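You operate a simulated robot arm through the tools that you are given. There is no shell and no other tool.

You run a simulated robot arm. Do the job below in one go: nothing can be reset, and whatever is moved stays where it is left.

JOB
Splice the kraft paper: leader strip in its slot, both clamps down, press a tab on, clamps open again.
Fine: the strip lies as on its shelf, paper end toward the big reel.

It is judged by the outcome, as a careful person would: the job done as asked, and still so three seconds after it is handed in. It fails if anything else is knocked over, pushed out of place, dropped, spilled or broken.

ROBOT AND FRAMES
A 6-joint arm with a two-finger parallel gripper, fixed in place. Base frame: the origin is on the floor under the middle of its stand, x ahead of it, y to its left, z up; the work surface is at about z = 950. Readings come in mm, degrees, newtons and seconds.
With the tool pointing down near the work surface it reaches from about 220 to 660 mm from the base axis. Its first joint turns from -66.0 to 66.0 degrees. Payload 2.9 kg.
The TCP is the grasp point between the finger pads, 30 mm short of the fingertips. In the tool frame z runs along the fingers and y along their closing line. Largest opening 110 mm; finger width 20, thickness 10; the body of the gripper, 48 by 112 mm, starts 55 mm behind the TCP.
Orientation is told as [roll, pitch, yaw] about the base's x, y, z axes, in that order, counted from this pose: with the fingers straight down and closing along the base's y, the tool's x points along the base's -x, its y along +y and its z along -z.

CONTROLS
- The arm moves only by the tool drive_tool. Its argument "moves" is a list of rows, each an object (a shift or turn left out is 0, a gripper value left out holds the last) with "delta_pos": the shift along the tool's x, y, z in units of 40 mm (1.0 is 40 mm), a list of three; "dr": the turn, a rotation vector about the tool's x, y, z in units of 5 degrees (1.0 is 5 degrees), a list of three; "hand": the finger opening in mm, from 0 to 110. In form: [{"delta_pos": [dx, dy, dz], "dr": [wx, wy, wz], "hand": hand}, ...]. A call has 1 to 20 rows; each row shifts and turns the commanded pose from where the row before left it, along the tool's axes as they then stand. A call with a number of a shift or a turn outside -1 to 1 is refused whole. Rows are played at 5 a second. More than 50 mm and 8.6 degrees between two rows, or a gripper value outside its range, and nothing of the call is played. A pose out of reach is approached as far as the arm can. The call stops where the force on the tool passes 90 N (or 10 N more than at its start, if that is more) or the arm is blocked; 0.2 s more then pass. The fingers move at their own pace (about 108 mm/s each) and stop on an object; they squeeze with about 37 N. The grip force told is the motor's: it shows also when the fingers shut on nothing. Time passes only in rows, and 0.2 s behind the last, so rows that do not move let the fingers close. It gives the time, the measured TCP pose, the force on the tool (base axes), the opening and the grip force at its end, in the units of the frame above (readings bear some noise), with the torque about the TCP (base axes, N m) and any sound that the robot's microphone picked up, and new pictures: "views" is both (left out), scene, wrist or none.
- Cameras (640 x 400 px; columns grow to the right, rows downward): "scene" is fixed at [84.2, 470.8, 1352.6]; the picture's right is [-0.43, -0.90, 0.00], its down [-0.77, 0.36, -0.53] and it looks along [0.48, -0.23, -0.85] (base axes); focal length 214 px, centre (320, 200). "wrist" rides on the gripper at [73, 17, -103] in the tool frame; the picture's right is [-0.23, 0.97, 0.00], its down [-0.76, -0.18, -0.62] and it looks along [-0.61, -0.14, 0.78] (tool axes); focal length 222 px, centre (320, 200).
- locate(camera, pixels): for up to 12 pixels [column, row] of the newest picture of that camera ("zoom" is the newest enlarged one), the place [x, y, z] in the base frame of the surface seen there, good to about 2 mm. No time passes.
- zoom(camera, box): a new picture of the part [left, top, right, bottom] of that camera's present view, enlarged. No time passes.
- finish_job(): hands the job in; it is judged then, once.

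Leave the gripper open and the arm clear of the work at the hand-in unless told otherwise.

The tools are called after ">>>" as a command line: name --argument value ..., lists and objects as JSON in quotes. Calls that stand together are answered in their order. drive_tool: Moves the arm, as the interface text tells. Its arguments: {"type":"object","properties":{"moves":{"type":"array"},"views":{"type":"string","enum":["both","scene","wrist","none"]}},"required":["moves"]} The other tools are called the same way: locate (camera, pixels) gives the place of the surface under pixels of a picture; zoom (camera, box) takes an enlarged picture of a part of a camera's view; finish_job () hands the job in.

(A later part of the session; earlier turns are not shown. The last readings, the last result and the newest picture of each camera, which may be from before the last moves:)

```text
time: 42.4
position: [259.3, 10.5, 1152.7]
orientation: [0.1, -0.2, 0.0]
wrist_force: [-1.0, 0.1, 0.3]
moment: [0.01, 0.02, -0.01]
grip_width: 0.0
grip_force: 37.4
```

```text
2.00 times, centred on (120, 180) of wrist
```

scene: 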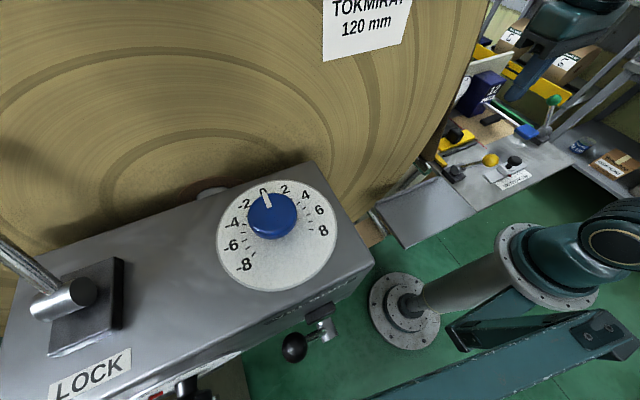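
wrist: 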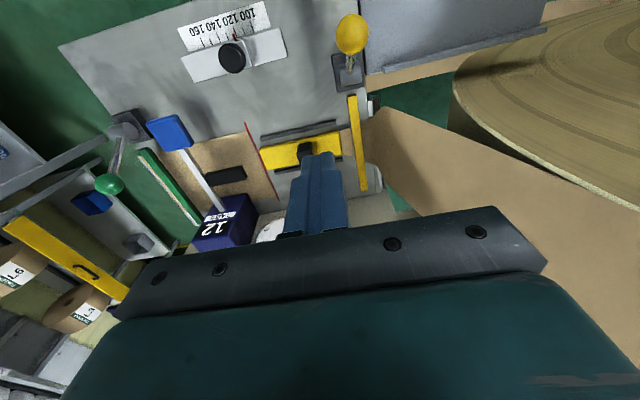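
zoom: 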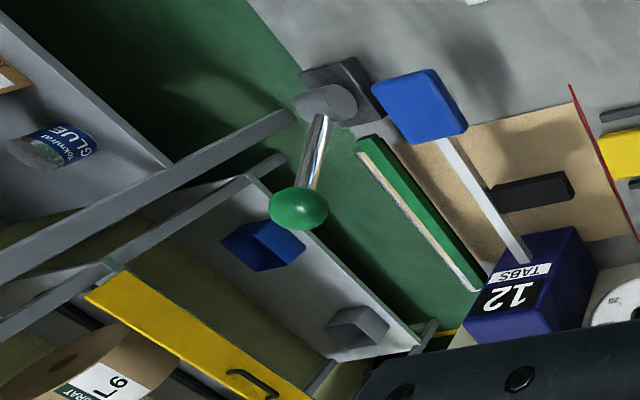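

Surroundings are clear (other shelves are far away). Green knob centre ≈ (276.5, −244, 1042). I'll go behind it (x ≈ 307, y ≈ −244), staying high on the way.

>>> drive_tool --moves '[{"delta_pos": [-0.17, -0.91, 0]}, {"delta_pos": [-0.17, -0.91, 0]}, {"delta_pos": [-0.17, -0.91, 0]}, {"delta_pos": [-0.17, -0.91, 0]}, {"delta_pos": [-0.17, -0.91, 0]}, {"delta_pos": [-0.17, -0.91, 0]}, {"delta_pos": [-0.17, -0.9, 0]}, {"delta_pos": [0, 0, 0.5]}, {}]' --views "both"

```text
time: 44.4
position: [308.6, -243.0, 1132.7]
orientation: [0.1, -0.1, -0.1]
wrist_force: [-0.2, -1.0, -0.8]
moment: [-0.01, 0.03, 0.01]
grip_width: 0.0
grip_force: 37.0
```

scene: 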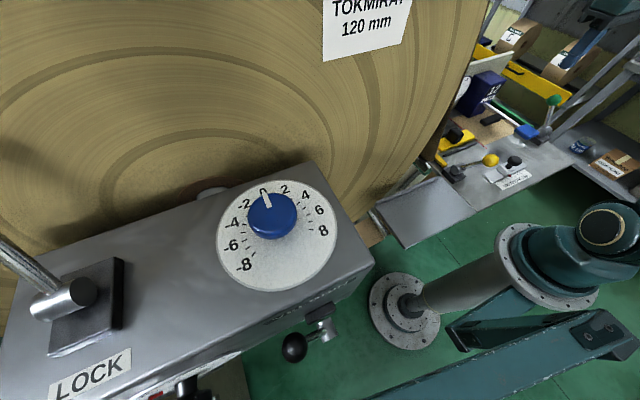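
wrist: 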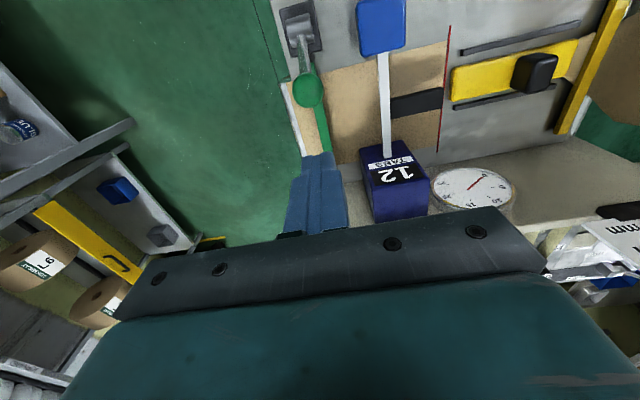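

>>> locate --camera "wrist" --pixels '[[307, 90], [307, 80], [307, 98], [300, 55], [297, 35], [322, 130], [330, 150]]'

```text
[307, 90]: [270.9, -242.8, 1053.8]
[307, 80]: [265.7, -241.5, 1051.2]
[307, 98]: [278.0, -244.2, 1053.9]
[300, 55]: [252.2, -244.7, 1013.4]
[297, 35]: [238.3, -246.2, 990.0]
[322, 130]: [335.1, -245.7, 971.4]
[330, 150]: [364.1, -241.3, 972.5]
```

Knob centre ≈ (274, −244.5, 1042). Lowering behind it and pushing toward the robot.

>>> drive_tool --moves '[{"delta_pos": [0, -0.04, 0.6]}, {"delta_pos": [0, 0, 0.6]}, {"delta_pos": [0, 0, 0.55]}, {}]' --views "wrist"

>>> drive_tool --moves '[{"delta_pos": [0.2, 0, 0]}, {"delta_pos": [0.2, 0, -0.02]}, {"delta_pos": [0.2, 0, -0.05]}, {"delta_pos": [0.2, 0, -0.05]}, {"delta_pos": [0.2, 0, -0.05]}, {}]' --views "wrist"

```text
time: 45.4
position: [308.0, -245.3, 1060.7]
orientation: [0.1, -0.1, 0.0]
wrist_force: [-0.7, 0.0, 0.7]
moment: [0.0, 0.01, 0.02]
grip_width: 0.2
grip_force: 37.0
```

wrist: 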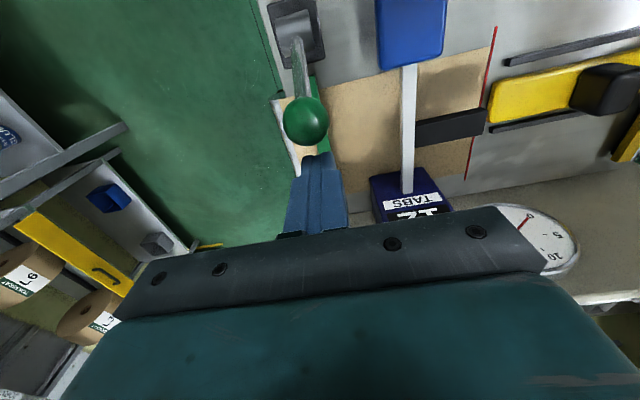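

```text
time: 46.8
position: [268.9, -243.6, 1067.8]
orientation: [0.1, -0.1, 0.0]
wrist_force: [0.0, 0.0, 0.0]
moment: [0.02, 0.04, -0.01]
grip_width: 0.1
grip_force: 37.3
```

wrist: 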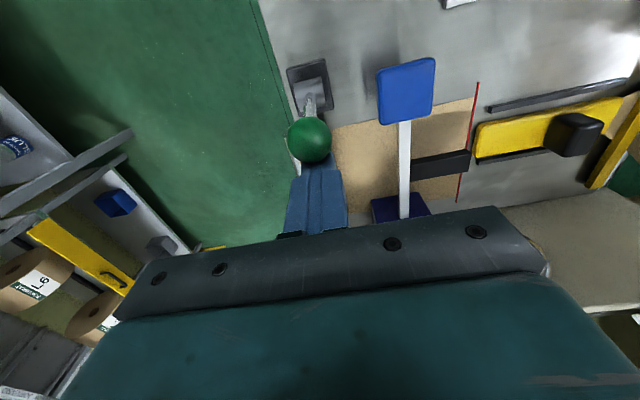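

Green lever follows. Continuing past vertical.

>>> drive_tool --moves '[{"delta_pos": [0.2, 0, 0]}, {"delta_pos": [0.2, 0, 0.02]}, {"delta_pos": [0.2, 0, 0.04]}, {"delta_pos": [0.2, 0, 0.06]}, {"delta_pos": [0.2, 0, 0.06]}, {}]' --views "wrist"

>>> drive_tool --moves '[{"delta_pos": [0.1, 0, 0.03]}, {"delta_pos": [0.1, 0, 0.03]}, {}]' --views "both"

```text
time: 48.2
position: [228.2, -244.9, 1060.2]
orientation: [-0.1, -0.2, 0.0]
wrist_force: [0.8, -0.1, -0.5]
moment: [-0.01, 0.0, 0.0]
grip_width: 0.0
grip_force: 37.0
```

wrist: 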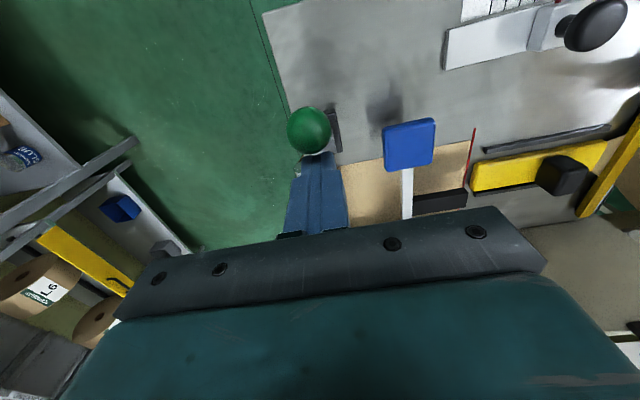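

```text
time: 49.0
position: [222.7, -245.5, 1059.0]
orientation: [-0.1, -0.4, 0.4]
wrist_force: [23.7, 5.8, 5.8]
moment: [0.14, -0.51, -0.01]
grip_width: 0.0
grip_force: 37.2
```

scene: 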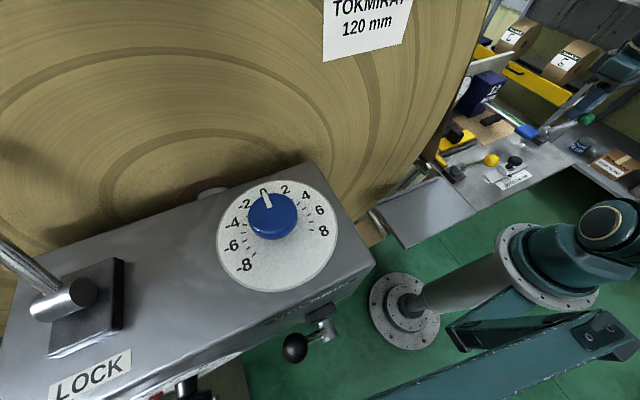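
wrist: 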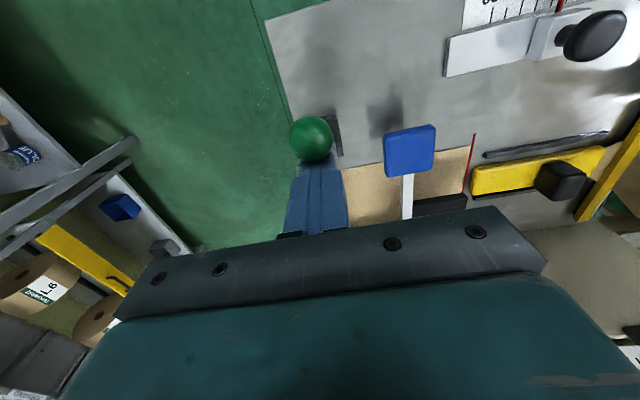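

The stop is felt (24 N). A little more press to be sure, then back off and rise.

>>> drive_tool --moves '[{"delta_pos": [0.08, 0, 0.03]}, {}, {"delta_pos": [-0.4, 0, -0.1]}, {"delta_pos": [-0.6, 0, -0.5]}, {"delta_pos": [-0.4, 0, -0.9]}, {"delta_pos": [0, 0, -0.9]}, {}]' --views "both"

>>> zoom --camera "scene" --box '[430, 70, 610, 190]'

>>> zoom --camera "wrist" --box '[250, 0, 510, 200]'

```text
time: 50.6
position: [271.7, -243.7, 1152.0]
orientation: [0.1, -0.1, 0.0]
wrist_force: [-0.3, 0.6, 0.5]
moment: [-0.01, 0.01, 0.02]
grip_width: 0.0
grip_force: 37.1
```

scene: 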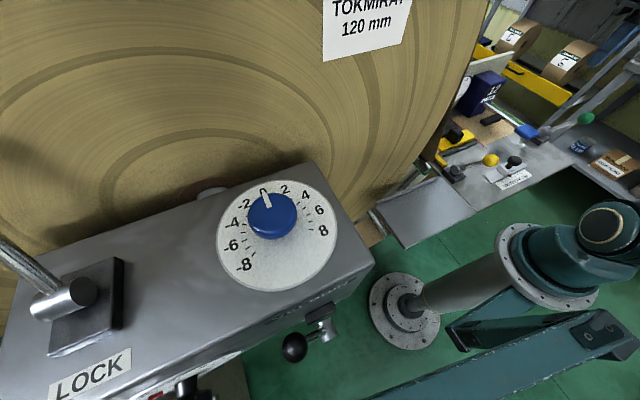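
wrist: 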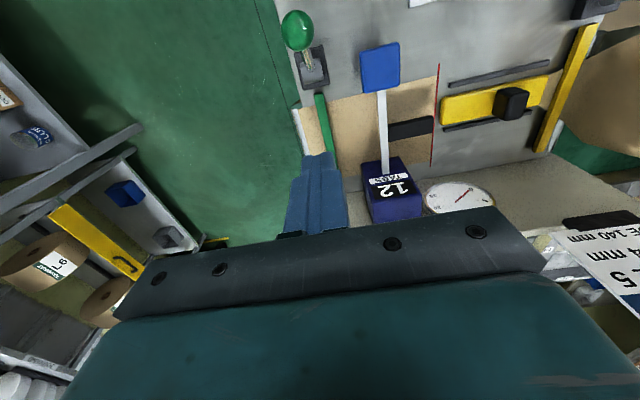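

```text
3.33 times, centred on (520, 130) of scene
```

zoom: 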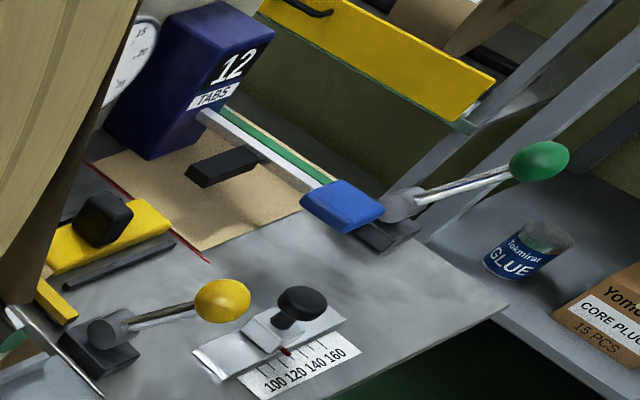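

```text
2.00 times, centred on (380, 100) of wrist
```

zoom: 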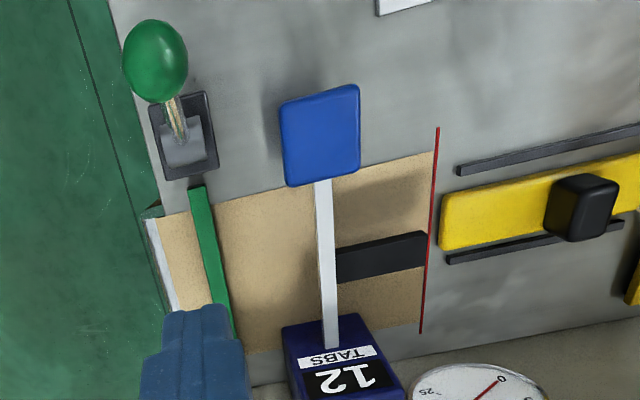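

Both levers are down. Measuring the green bar height, strip, and blue pad before pressing.

>>> locate --camera "zoom" --pixels '[[200, 205], [215, 270], [320, 135], [290, 110], [352, 95], [295, 180], [355, 170], [328, 250], [385, 258], [445, 225], [450, 245], [430, 240]]'

```text
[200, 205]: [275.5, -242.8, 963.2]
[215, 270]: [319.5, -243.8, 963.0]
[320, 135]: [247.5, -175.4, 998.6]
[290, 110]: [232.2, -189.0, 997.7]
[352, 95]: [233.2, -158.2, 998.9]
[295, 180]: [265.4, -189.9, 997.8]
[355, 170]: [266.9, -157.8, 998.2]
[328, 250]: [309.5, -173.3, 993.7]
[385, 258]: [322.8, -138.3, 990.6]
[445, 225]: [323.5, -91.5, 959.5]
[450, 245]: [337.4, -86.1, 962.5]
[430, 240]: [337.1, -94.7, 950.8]
```

Green bar z ≈ 963 – clamped. The blue pad is centred at (249.5, −173.5), top z 998. Moving above it with closed fingers.

>>> drive_tool --moves '[{"delta_pos": [0.18, 0.58, 0]}, {"delta_pos": [0.18, 0.58, 0.2]}, {"delta_pos": [0.18, 0.59, 0.5]}, {"delta_pos": [0, 0, 0.8]}, {"delta_pos": [0, 0, 0.8]}, {}]' --views "both"

>>> zoom --camera "wrist" --box '[220, 60, 460, 240]'

```text
time: 52.0
position: [250.6, -172.9, 1062.5]
orientation: [0.1, -0.1, -0.1]
wrist_force: [-0.3, 0.2, 0.1]
moment: [0.04, 0.03, 0.0]
grip_width: 0.0
grip_force: 37.4
```

scene: 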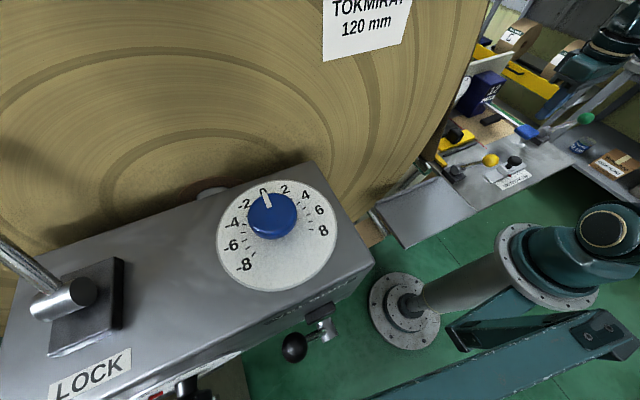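
wrist: 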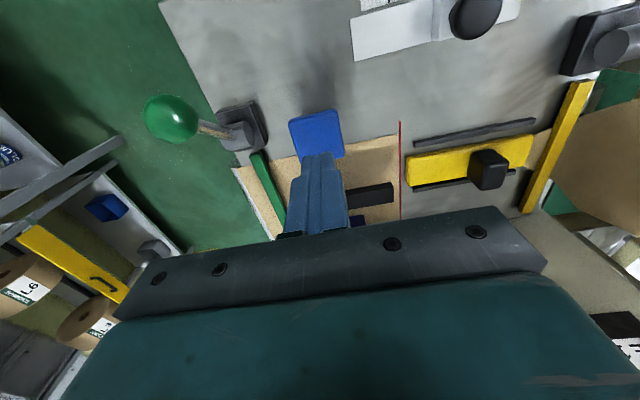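

```text
2.22 times, centred on (340, 150) of wrist
```

zoom: 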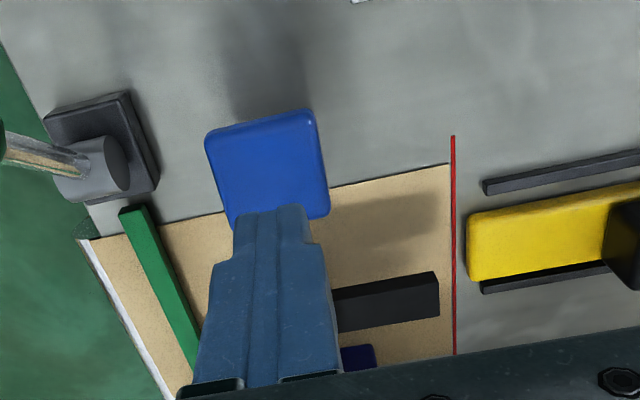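

Above the pad. Lowering to just touch, then pressing in 4 mm steps.

>>> drive_tool --moves '[{"delta_pos": [0, 0, 0.4]}, {"delta_pos": [0, 0, 0.3]}, {"delta_pos": [0, 0, 0.1]}, {"delta_pos": [0, 0, 0.1]}, {"delta_pos": [0, 0, 0.1]}, {}]' --views "wrist"

```text
time: 53.4
position: [251.0, -173.4, 1021.3]
orientation: [0.0, -0.1, -0.1]
wrist_force: [-0.4, -0.8, 2.5]
moment: [-0.02, -0.02, -0.02]
grip_width: 0.1
grip_force: 36.9
```

wrist: 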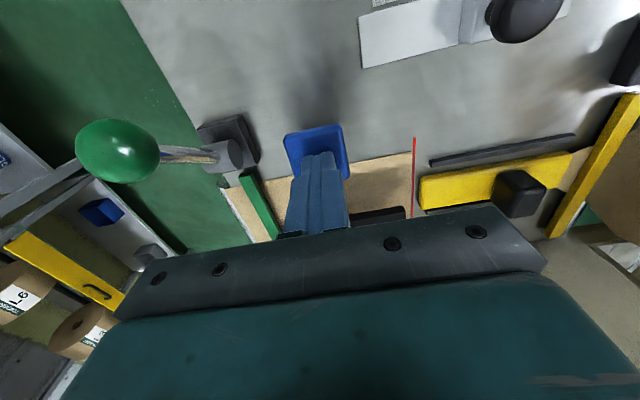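

Contact with light force (2.5 N), the pad is moving down. Pressing on.

>>> drive_tool --moves '[{"delta_pos": [0, 0, 0.1]}, {"delta_pos": [0, 0, 0.1]}, {"delta_pos": [0, 0, 0.1]}, {"delta_pos": [0, 0, 0.1]}, {}]' --views "wrist"

>>> zoom --camera "wrist" --box '[220, 100, 460, 260]'

```text
time: 54.6
position: [250.8, -172.8, 1005.1]
orientation: [0.0, 0.0, 0.0]
wrist_force: [0.9, 0.4, 6.3]
moment: [0.02, -0.11, 0.01]
grip_width: 0.0
grip_force: 37.3
```

wrist: 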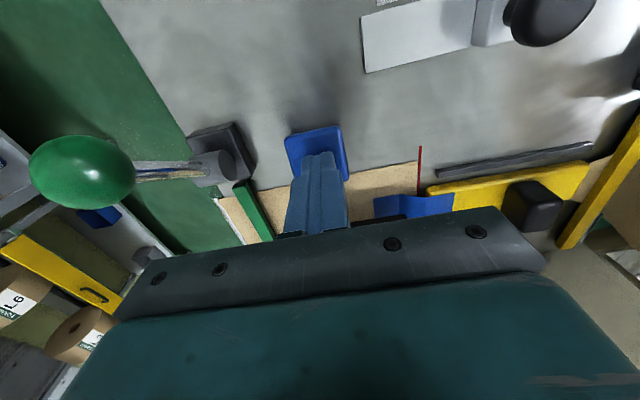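

```text
2.50 times, centred on (340, 180) of wrist
```

zoom: 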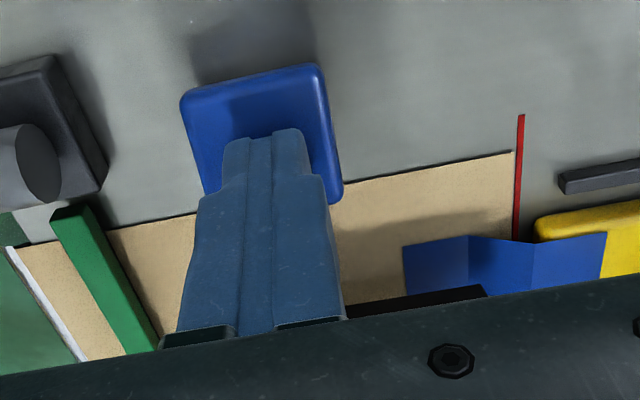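

A blue tab has appeared across the red line, bridging kraft and strip. I'll press further until the press bottoms firmly.

>>> drive_tool --moves '[{"delta_pos": [0, 0, 0.06]}, {"delta_pos": [0, 0, 0.06]}, {"delta_pos": [0, 0, 0.06]}, {}]' --views "wrist"

>>> zoom --camera "wrist" --box '[220, 100, 460, 260]'

>>> zoom --camera "scene" --box '[430, 70, 570, 190]'

```text
time: 55.6
position: [251.7, -174.4, 1001.9]
orientation: [0.0, -0.5, 0.2]
wrist_force: [-11.6, 22.9, 85.3]
moment: [0.77, -0.48, -0.24]
grip_width: 0.0
grip_force: 37.4
```

wrist: 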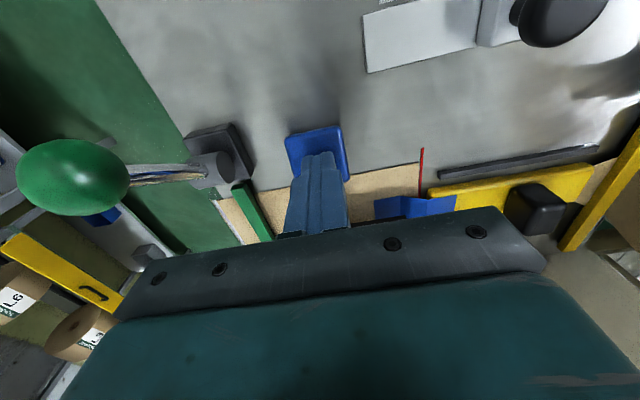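

```text
2.50 times, centred on (340, 180) of wrist
```

zoom: 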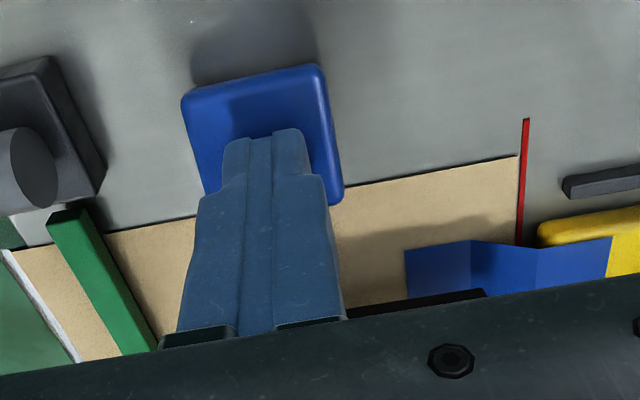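

```text
3.33 times, centred on (500, 130) of scene
```

zoom: 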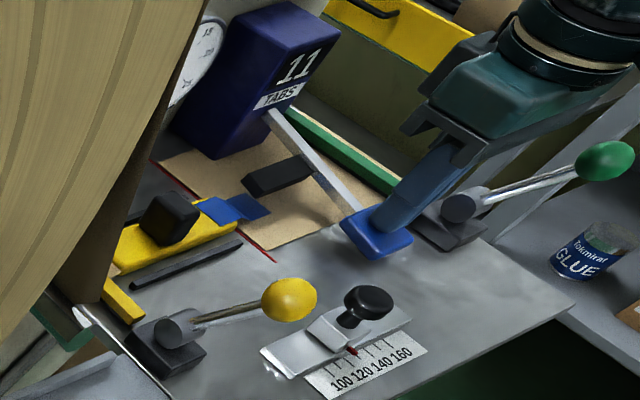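

The counter now reads 11 and the press has bottomed (85 N). Exactly one tab is on. Releasing the press upward.

>>> drive_tool --moves '[{"delta_pos": [0, 0, -0.2]}, {"delta_pos": [0, 0, -0.3]}, {"delta_pos": [0, 0, -0.4]}, {"delta_pos": [0, 0, -0.7]}, {"delta_pos": [0, 0, -0.8]}, {"delta_pos": [0, 0, -0.8]}, {}]' --views "both"

>>> zoom --camera "wrist" --box '[240, 40, 560, 260]'

>>> zoom --camera "scene" --box '[430, 70, 570, 190]'

```text
time: 57.2
position: [251.5, -175.5, 1124.7]
orientation: [0.0, -0.2, 0.0]
wrist_force: [-0.1, 0.7, 0.0]
moment: [-0.01, 0.02, -0.03]
grip_width: 0.1
grip_force: 36.9
```

scene: 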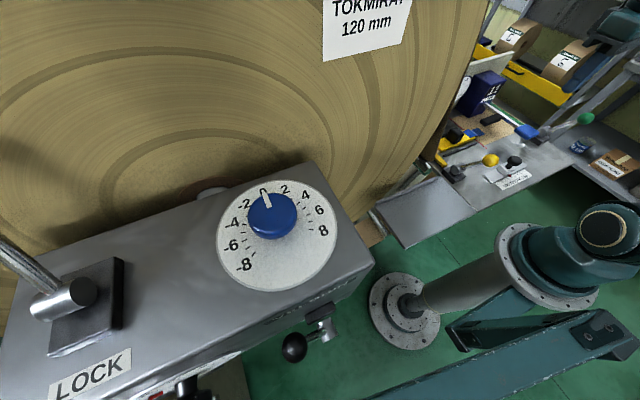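
wrist: 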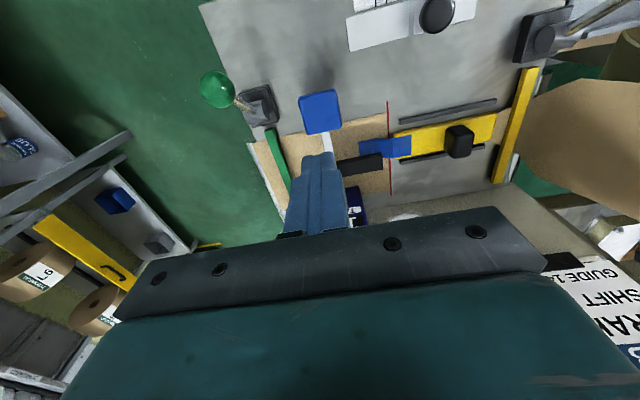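

```text
1.82 times, centred on (400, 150) of wrist
```

zoom: 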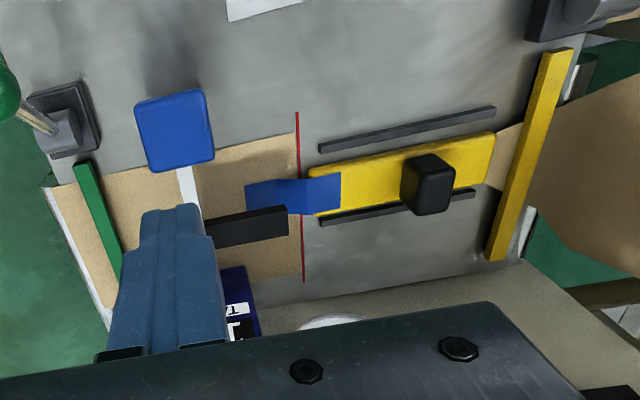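

```text
3.33 times, centred on (500, 130) of scene
```

zoom: 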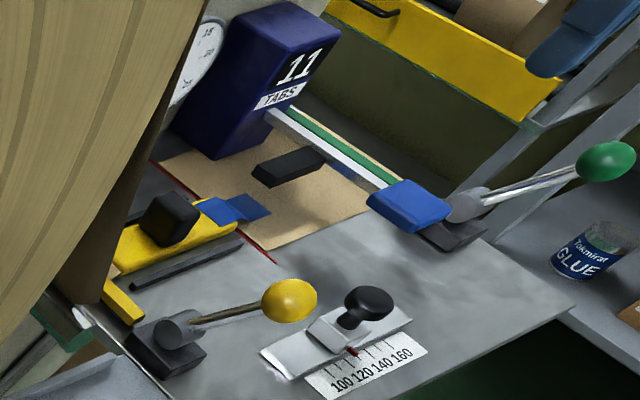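

One tab bridges the kraft and strip; the press arm has sprung back. Now to open the clamps. Green first: I'll move to the robot side of its knob (≈(200, −244.5, 1043)) and push it back +x.

>>> drive_tool --moves '[{"delta_pos": [0.72, -0.57, 0]}, {"delta_pos": [0.72, -0.57, 0]}, {"delta_pos": [0.72, -0.58, 0]}, {}]' --views "wrist"

```text
time: 58.2
position: [165.8, -243.9, 1125.7]
orientation: [0.1, 0.0, 0.0]
wrist_force: [0.9, 0.0, -0.3]
moment: [0.03, -0.01, 0.01]
grip_width: 0.0
grip_force: 37.4
```

wrist: 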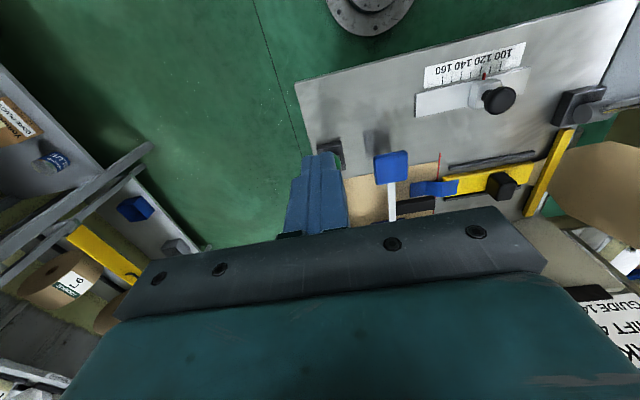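

Lowering on the near side of the green knob.

>>> drive_tool --moves '[{"delta_pos": [0, -0.01, 0.6]}, {"delta_pos": [0, 0, 0.6]}, {"delta_pos": [0, 0, 0.42]}, {}]' --views "both"

>>> zoom --camera "scene" --box '[500, 80, 630, 180]'

```text
time: 59.2
position: [164.9, -244.5, 1062.2]
orientation: [0.1, 0.0, 0.0]
wrist_force: [-0.3, -0.1, 0.2]
moment: [0.02, -0.02, 0.0]
grip_width: 0.1
grip_force: 36.7
```

scene: 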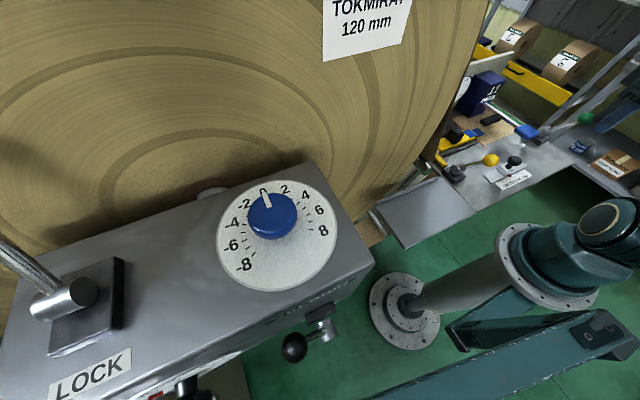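
wrist: 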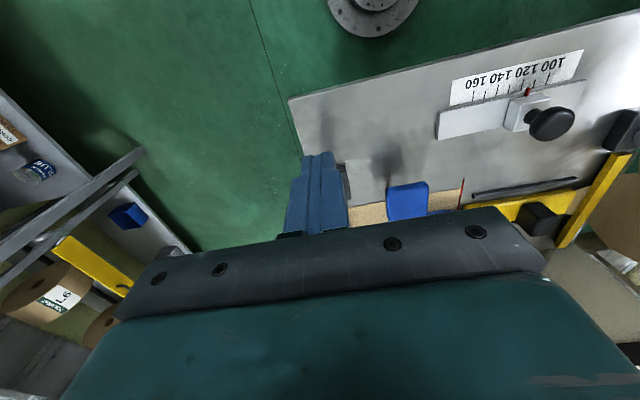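

```text
4.00 times, centred on (565, 130) of scene
```

zoom: 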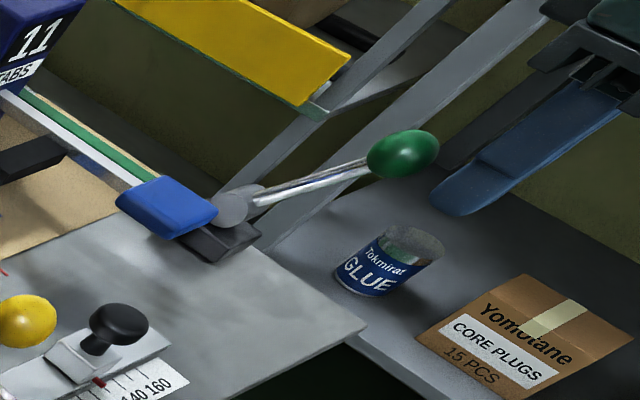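

Fingers are beside the knob on the robot side. Pushing +x along the arc.

>>> drive_tool --moves '[{"delta_pos": [-0.2, 0, 0]}, {"delta_pos": [-0.2, 0, -0.04]}, {"delta_pos": [-0.2, 0, -0.06]}, {"delta_pos": [-0.2, 0, -0.06]}, {"delta_pos": [-0.2, 0, -0.04]}, {"delta_pos": [-0.2, 0, -0.02]}, {"delta_pos": [-0.2, 0, 0]}, {}]' --views "wrist"

>>> drive_tool --moves '[{"delta_pos": [-0.2, 0, 0.03]}, {"delta_pos": [-0.2, 0, 0.05]}, {"delta_pos": [-0.1, 0, 0.04]}, {"delta_pos": [-0.1, 0, 0.05]}, {}]' --views "both"

>>> zoom --camera "scene" --box '[470, 70, 600, 170]'

```text
time: 61.0
position: [222.3, -244.3, 1071.5]
orientation: [0.1, -0.1, -0.1]
wrist_force: [0.2, -0.1, 0.5]
moment: [0.03, -0.04, 0.05]
grip_width: 0.0
grip_force: 37.1
```

wrist: 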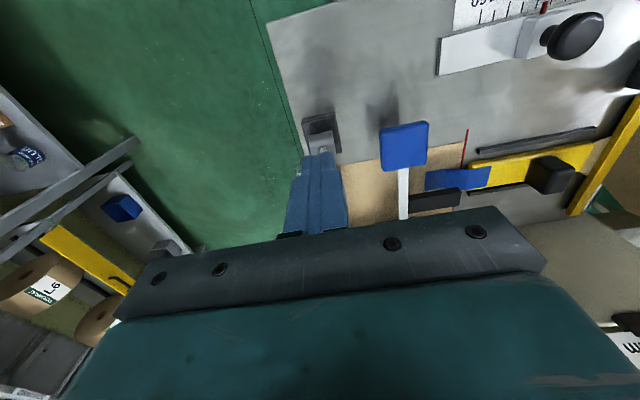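

```text
time: 62.2
position: [244.4, -244.3, 1062.4]
orientation: [0.0, -0.1, 0.0]
wrist_force: [-0.4, 0.4, 0.4]
moment: [0.02, 0.01, 0.01]
grip_width: 0.2
grip_force: 37.0
```

scene: 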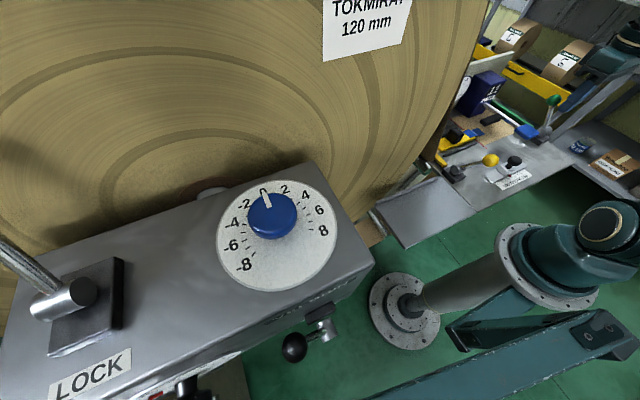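
wrist: 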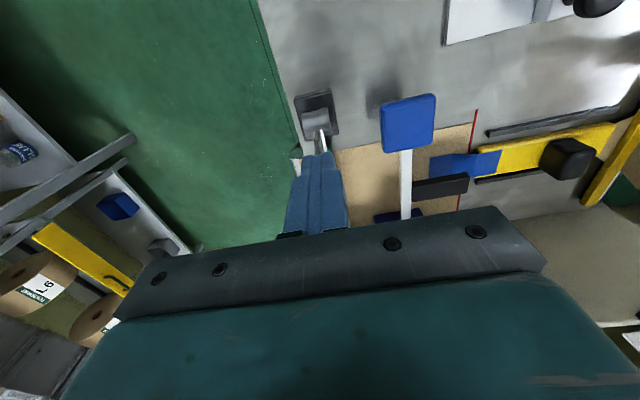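

```text
4.00 times, centred on (535, 120) of scene
```

zoom: 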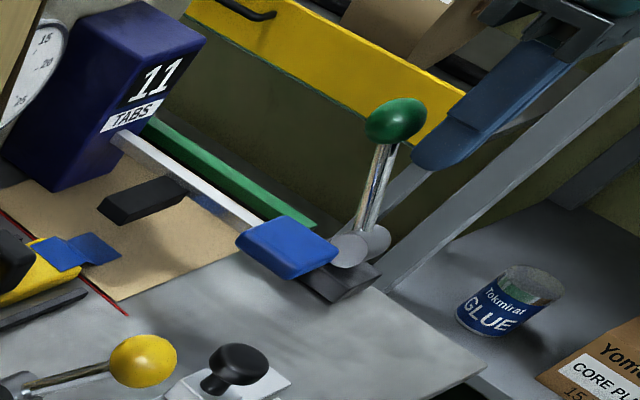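

Nearly fully raised; pushing the last bit until the stop.

>>> drive_tool --moves '[{"delta_pos": [-0.1, 0, 0.05]}, {"delta_pos": [-0.1, 0, 0.05]}, {"delta_pos": [-0.08, 0, 0.03]}, {}]' --views "none"

```text
time: 63.2
position: [253.5, -244.7, 1060.5]
orientation: [0.0, 0.0, -0.3]
wrist_force: [-39.1, 0.8, 37.4]
moment: [-0.25, 0.72, 0.11]
grip_width: 0.0
grip_force: 36.5
```

The stop is reached (≈54 N). Backing off and rising.

>>> drive_tool --moves '[{"delta_pos": [0.25, 0, -0.1]}, {"delta_pos": [0.3, 0, -0.6]}, {"delta_pos": [0, 0, -0.9]}, {"delta_pos": [0, 0, -0.8]}, {}]' --views "both"

>>> zoom --camera "wrist" --box '[250, 60, 510, 240]'

>>> locate --camera "scene" --pixels '[[553, 101], [540, 118], [520, 115], [515, 110]]'

```text
time: 64.4
position: [235.2, -243.5, 1152.6]
orientation: [0.0, -0.1, 0.0]
wrist_force: [0.8, 0.0, 0.6]
moment: [-0.01, 0.02, 0.02]
grip_width: 0.0
grip_force: 36.7
```

scene: 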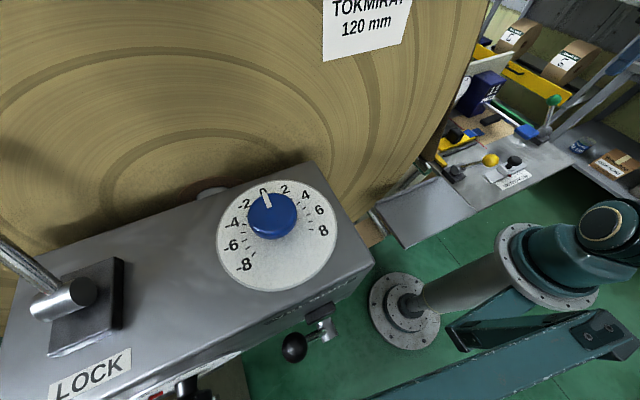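
wrist: 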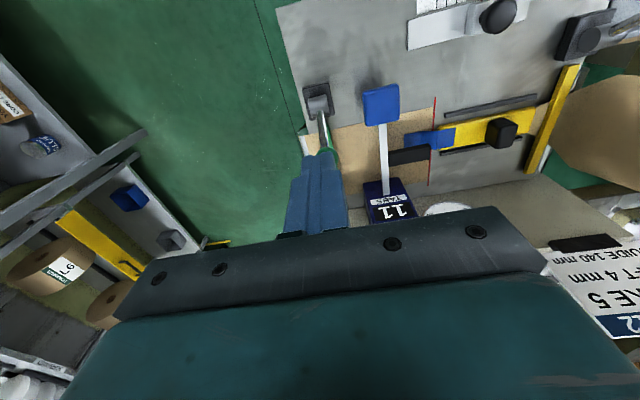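

```text
2.22 times, centred on (380, 150) of wrist
```

zoom: 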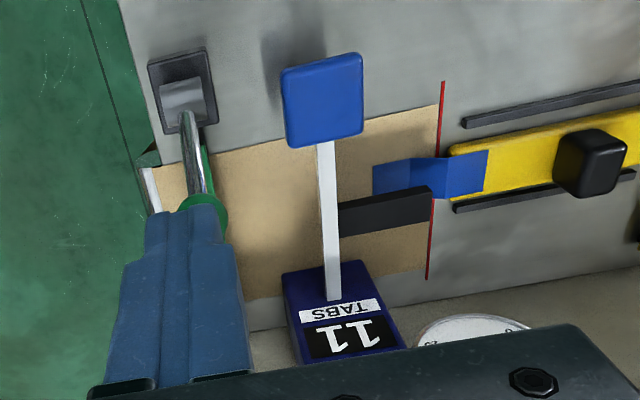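

```text
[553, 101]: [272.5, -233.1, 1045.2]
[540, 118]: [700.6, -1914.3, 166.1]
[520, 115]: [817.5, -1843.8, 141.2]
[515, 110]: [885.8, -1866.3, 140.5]
```

Green lever is back at its original open position, tab still on. For yellow, its near side is close to the arm's inner reach, so I'll turn the gripper 90° and hook the knob with the near finger of a wide-open hand. First move to (240, 0) high up, then rotate.

>>> drive_tool --moves '[{"delta_pos": [-0.02, 0.85, -0.1], "hand": 110}, {"delta_pos": [-0.02, 0.85, -0.1]}, {"delta_pos": [-0.02, 0.85, -0.1]}, {"delta_pos": [-0.02, 0.85, -0.1]}, {"delta_pos": [-0.02, 0.85, -0.1]}, {"delta_pos": [-0.02, 0.85, 0]}, {"delta_pos": [0, 0.85, 0]}, {}]' --views "none"

>>> drive_tool --moves '[{"dr": [0, 0, -1]}, {"dr": [0, 0, -1]}, {"dr": [0, 0, -1]}, {"dr": [0, 0, -1]}, {"dr": [0, 0, -1]}, {"dr": [0, 0, -1]}, {"dr": [0, 0, -1]}, {"dr": [0, 0, -1]}, {"dr": [0, 0, -1]}, {}]' --views "both"

```text
time: 66.2
position: [237.1, -5.4, 1177.1]
orientation: [0.0, -0.2, 0.1]
wrist_force: [0.1, 1.0, 0.4]
moment: [-0.03, -0.02, 0.0]
grip_width: 110.2
grip_force: 0.0
```

```text
time: 68.4
position: [238.0, -6.9, 1174.2]
orientation: [0.1, -0.2, 45.1]
wrist_force: [-0.3, 1.3, -0.6]
moment: [-0.01, 0.0, 0.04]
grip_width: 109.8
grip_force: 0.0
```

scene: 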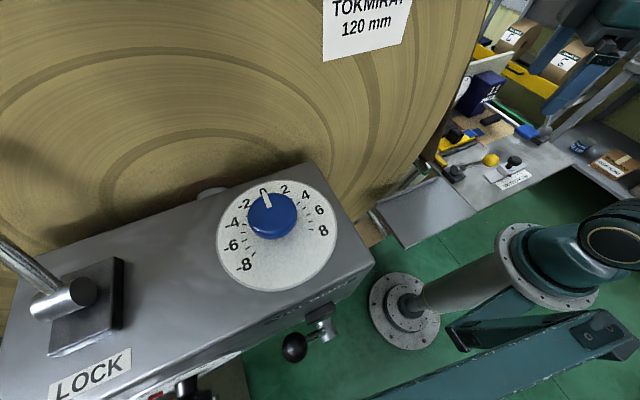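
wrist: 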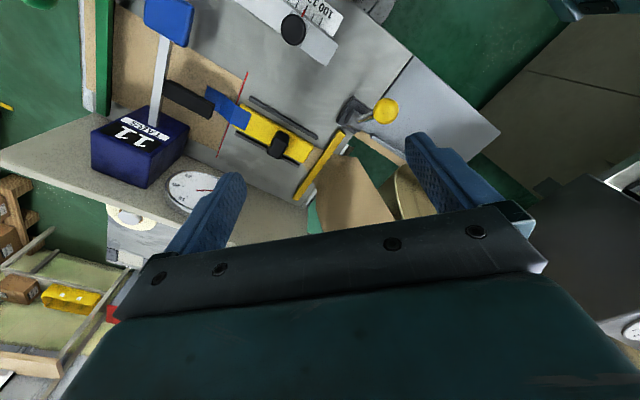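

Yaw is 45°. Continuing to 90°.

>>> drive_tool --moves '[{"dr": [0, 0, -1]}, {"dr": [0, 0, -1]}, {"dr": [0, 0, -1]}, {"dr": [0, 0, -1]}, {"dr": [0, 0, -1]}, {"dr": [0, 0, -1]}, {"dr": [0, 0, -1]}, {"dr": [0, 0, -1]}, {"dr": [0, 0, -1]}, {}]' --views "both"

```text
time: 70.6
position: [238.2, -7.0, 1174.4]
orientation: [-0.2, -0.1, 90.1]
wrist_force: [0.0, 0.1, 0.2]
moment: [0.02, -0.02, 0.01]
grip_width: 110.2
grip_force: 0.1
```

scene: 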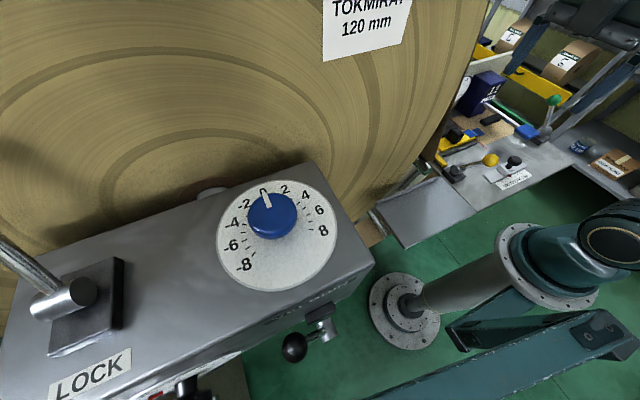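
wrist: 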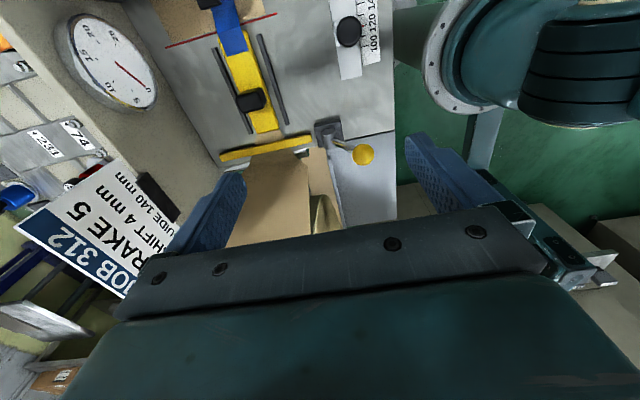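

>>> locate --camera "wrist" --pixels '[[363, 155], [363, 147], [363, 163], [354, 155], [372, 155], [345, 147], [330, 135], [260, 150], [250, 60], [252, 95]]'

>>> zoom --camera "wrist" --box '[180, 0, 420, 200]'

```text
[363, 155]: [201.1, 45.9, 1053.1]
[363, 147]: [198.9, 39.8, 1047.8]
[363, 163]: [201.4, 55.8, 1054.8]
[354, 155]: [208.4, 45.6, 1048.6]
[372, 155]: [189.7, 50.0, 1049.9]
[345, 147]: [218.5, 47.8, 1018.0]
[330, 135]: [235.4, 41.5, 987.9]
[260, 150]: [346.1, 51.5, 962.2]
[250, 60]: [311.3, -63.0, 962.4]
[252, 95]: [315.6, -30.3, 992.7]
```

```text
2.00 times, centred on (300, 100) of wrist
```

zoom: 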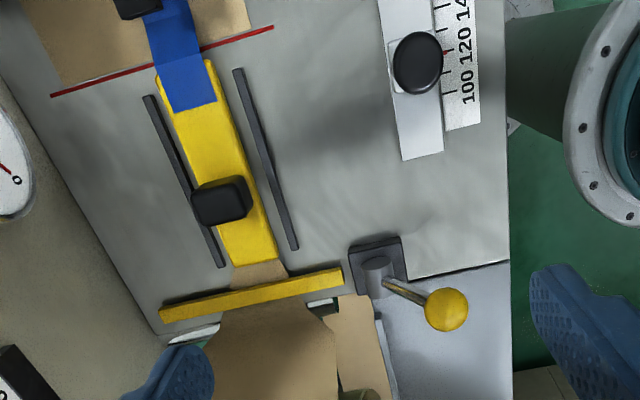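

Knob centre ≈ (200, 51.5, 1042). Moving over so the near finger is just on the robot side of it (TCP ≈ (234, 51.5)), then lowering.

>>> drive_tool --moves '[{"delta_pos": [-0.73, 0.05, 0]}, {"delta_pos": [-0.73, 0.05, 0]}, {"delta_pos": [0, 0, 0.7]}, {"delta_pos": [0, 0, 0.7]}, {}]' --views "both"

>>> zoom --camera "wrist" --box '[240, 60, 540, 260]'

```text
time: 71.8
position: [233.5, 51.8, 1119.7]
orientation: [-0.1, 0.0, 90.0]
wrist_force: [-0.4, 0.1, -1.0]
moment: [-0.04, 0.01, 0.02]
grip_width: 110.0
grip_force: 0.0
```

scene: 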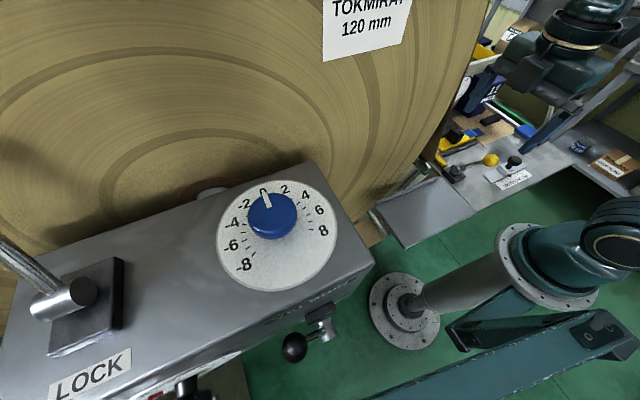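
wrist: 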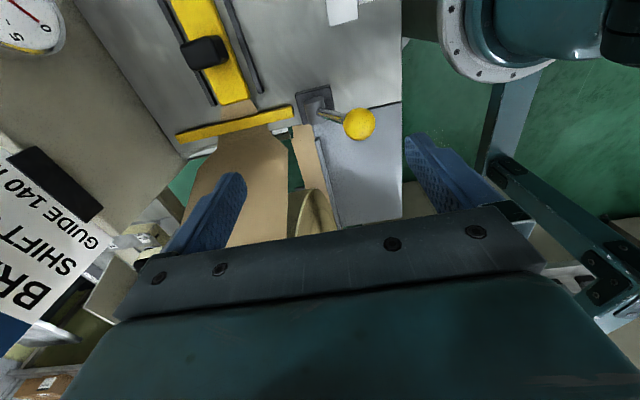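

```text
2.00 times, centred on (390, 160) of wrist
```

zoom: 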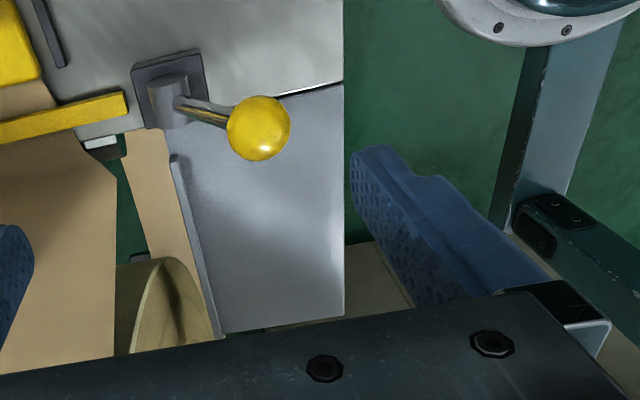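

Clear: the near finger (right in the wrist view) is on the robot side of the knob. Lowering 60 mm.

>>> drive_tool --moves '[{"delta_pos": [0, 0, 0.5]}, {"delta_pos": [0, 0, 0.5]}, {"delta_pos": [0, 0, 0.48]}, {}]' --views "both"

>>> zoom --camera "scene" --box '[420, 90, 560, 200]'

```text
time: 72.8
position: [234.9, 52.1, 1058.7]
orientation: [-0.1, -0.1, 90.0]
wrist_force: [-0.1, -0.6, 0.0]
moment: [0.05, 0.02, -0.01]
grip_width: 109.9
grip_force: 0.1
```

scene: 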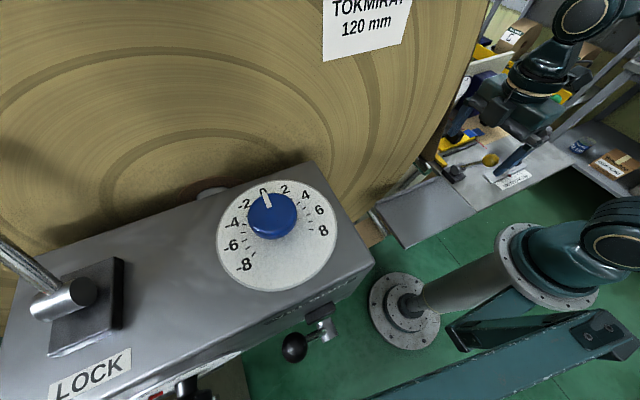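
wrist: 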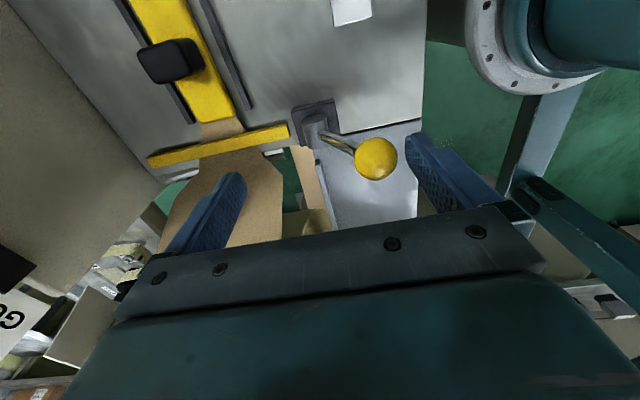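

```text
3.64 times, centred on (490, 145) of scene
```

zoom: 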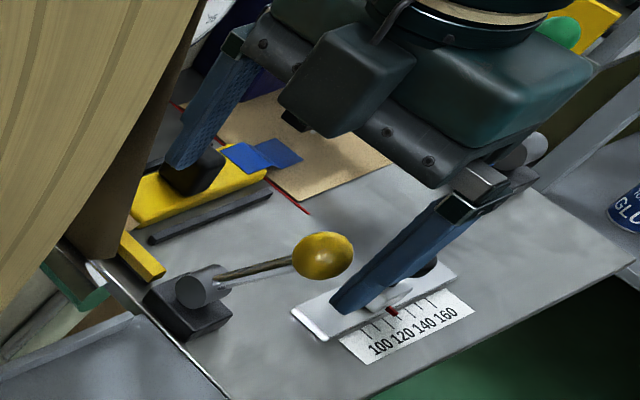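

The near finger is right beside the knob on the robot side. Pushing +x along the arc.

>>> drive_tool --moves '[{"delta_pos": [0, -0.2, 0]}, {"delta_pos": [0, -0.2, -0.05]}, {"delta_pos": [0, -0.2, -0.07]}, {"delta_pos": [0, -0.2, -0.06]}, {"delta_pos": [0, -0.2, -0.04]}, {"delta_pos": [0, -0.2, -0.02]}, {"delta_pos": [0, -0.2, 0]}, {}]' --views "both"

>>> zoom --camera "scene" --box '[420, 90, 560, 200]'

```text
time: 74.6
position: [292.5, 52.6, 1069.0]
orientation: [-0.1, 0.0, 90.0]
wrist_force: [-0.4, 0.7, -0.1]
moment: [0.0, -0.02, 0.0]
grip_width: 110.1
grip_force: 0.1
```

scene: 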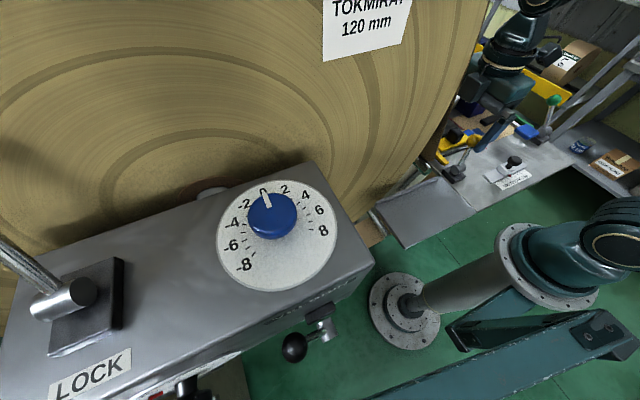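
wrist: 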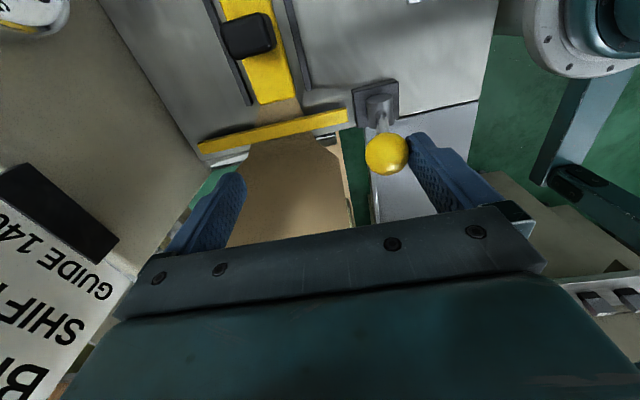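

```text
3.64 times, centred on (490, 145) of scene
```

zoom: 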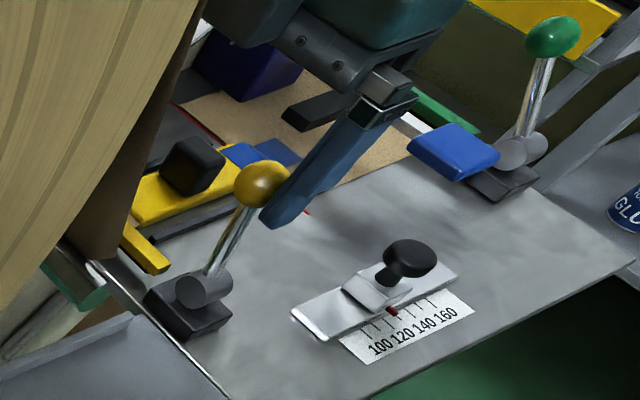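

The yellow lever is past vertical. Pushing the remaining ~26 mm to its stop.

>>> drive_tool --moves '[{"delta_pos": [0, -0.2, 0.03]}, {"delta_pos": [0, -0.15, 0.04]}, {"delta_pos": [0, -0.1, 0.05]}, {"delta_pos": [0, -0.1, 0.05]}, {}]' --views "none"

>>> drive_tool --moves '[{"delta_pos": [0, -0.08, 0.03]}, {"delta_pos": [0, -0.06, 0.03]}, {}]' --views "both"

```text
time: 75.8
position: [312.6, 52.3, 1063.3]
orientation: [0.0, 0.1, 90.0]
wrist_force: [0.0, 0.1, 0.0]
moment: [0.01, -0.03, -0.02]
grip_width: 109.9
grip_force: 0.1
```

```text
time: 76.6
position: [318.3, 52.2, 1058.6]
orientation: [0.1, -0.1, 89.9]
wrist_force: [-9.2, 2.6, 2.3]
moment: [0.02, 0.32, -0.13]
grip_width: 110.3
grip_force: 0.0
```

scene: 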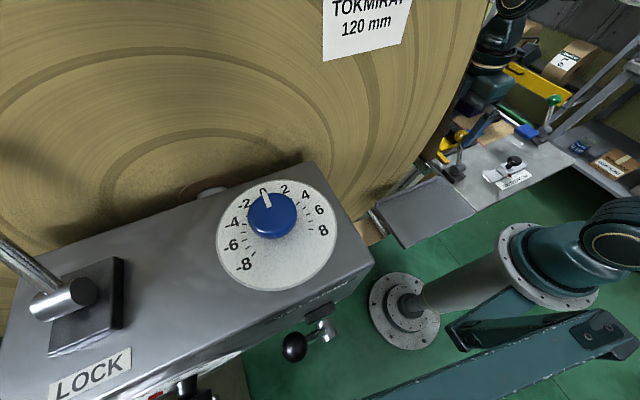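
wrist: 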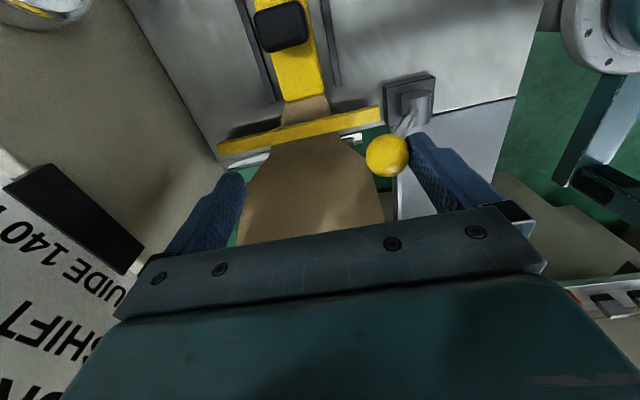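

Contact felt (9 N). A couple of millimetres more to reach the stop firmly.

>>> drive_tool --moves '[{"delta_pos": [0, -0.06, 0.02]}, {"delta_pos": [0, -0.04, 0.02]}, {}]' --views "none"

```text
time: 77.4
position: [318.4, 52.3, 1058.6]
orientation: [0.6, 0.0, 90.1]
wrist_force: [-34.4, 3.2, 21.1]
moment: [0.26, 1.93, -0.37]
grip_width: 109.9
grip_force: 0.4
```

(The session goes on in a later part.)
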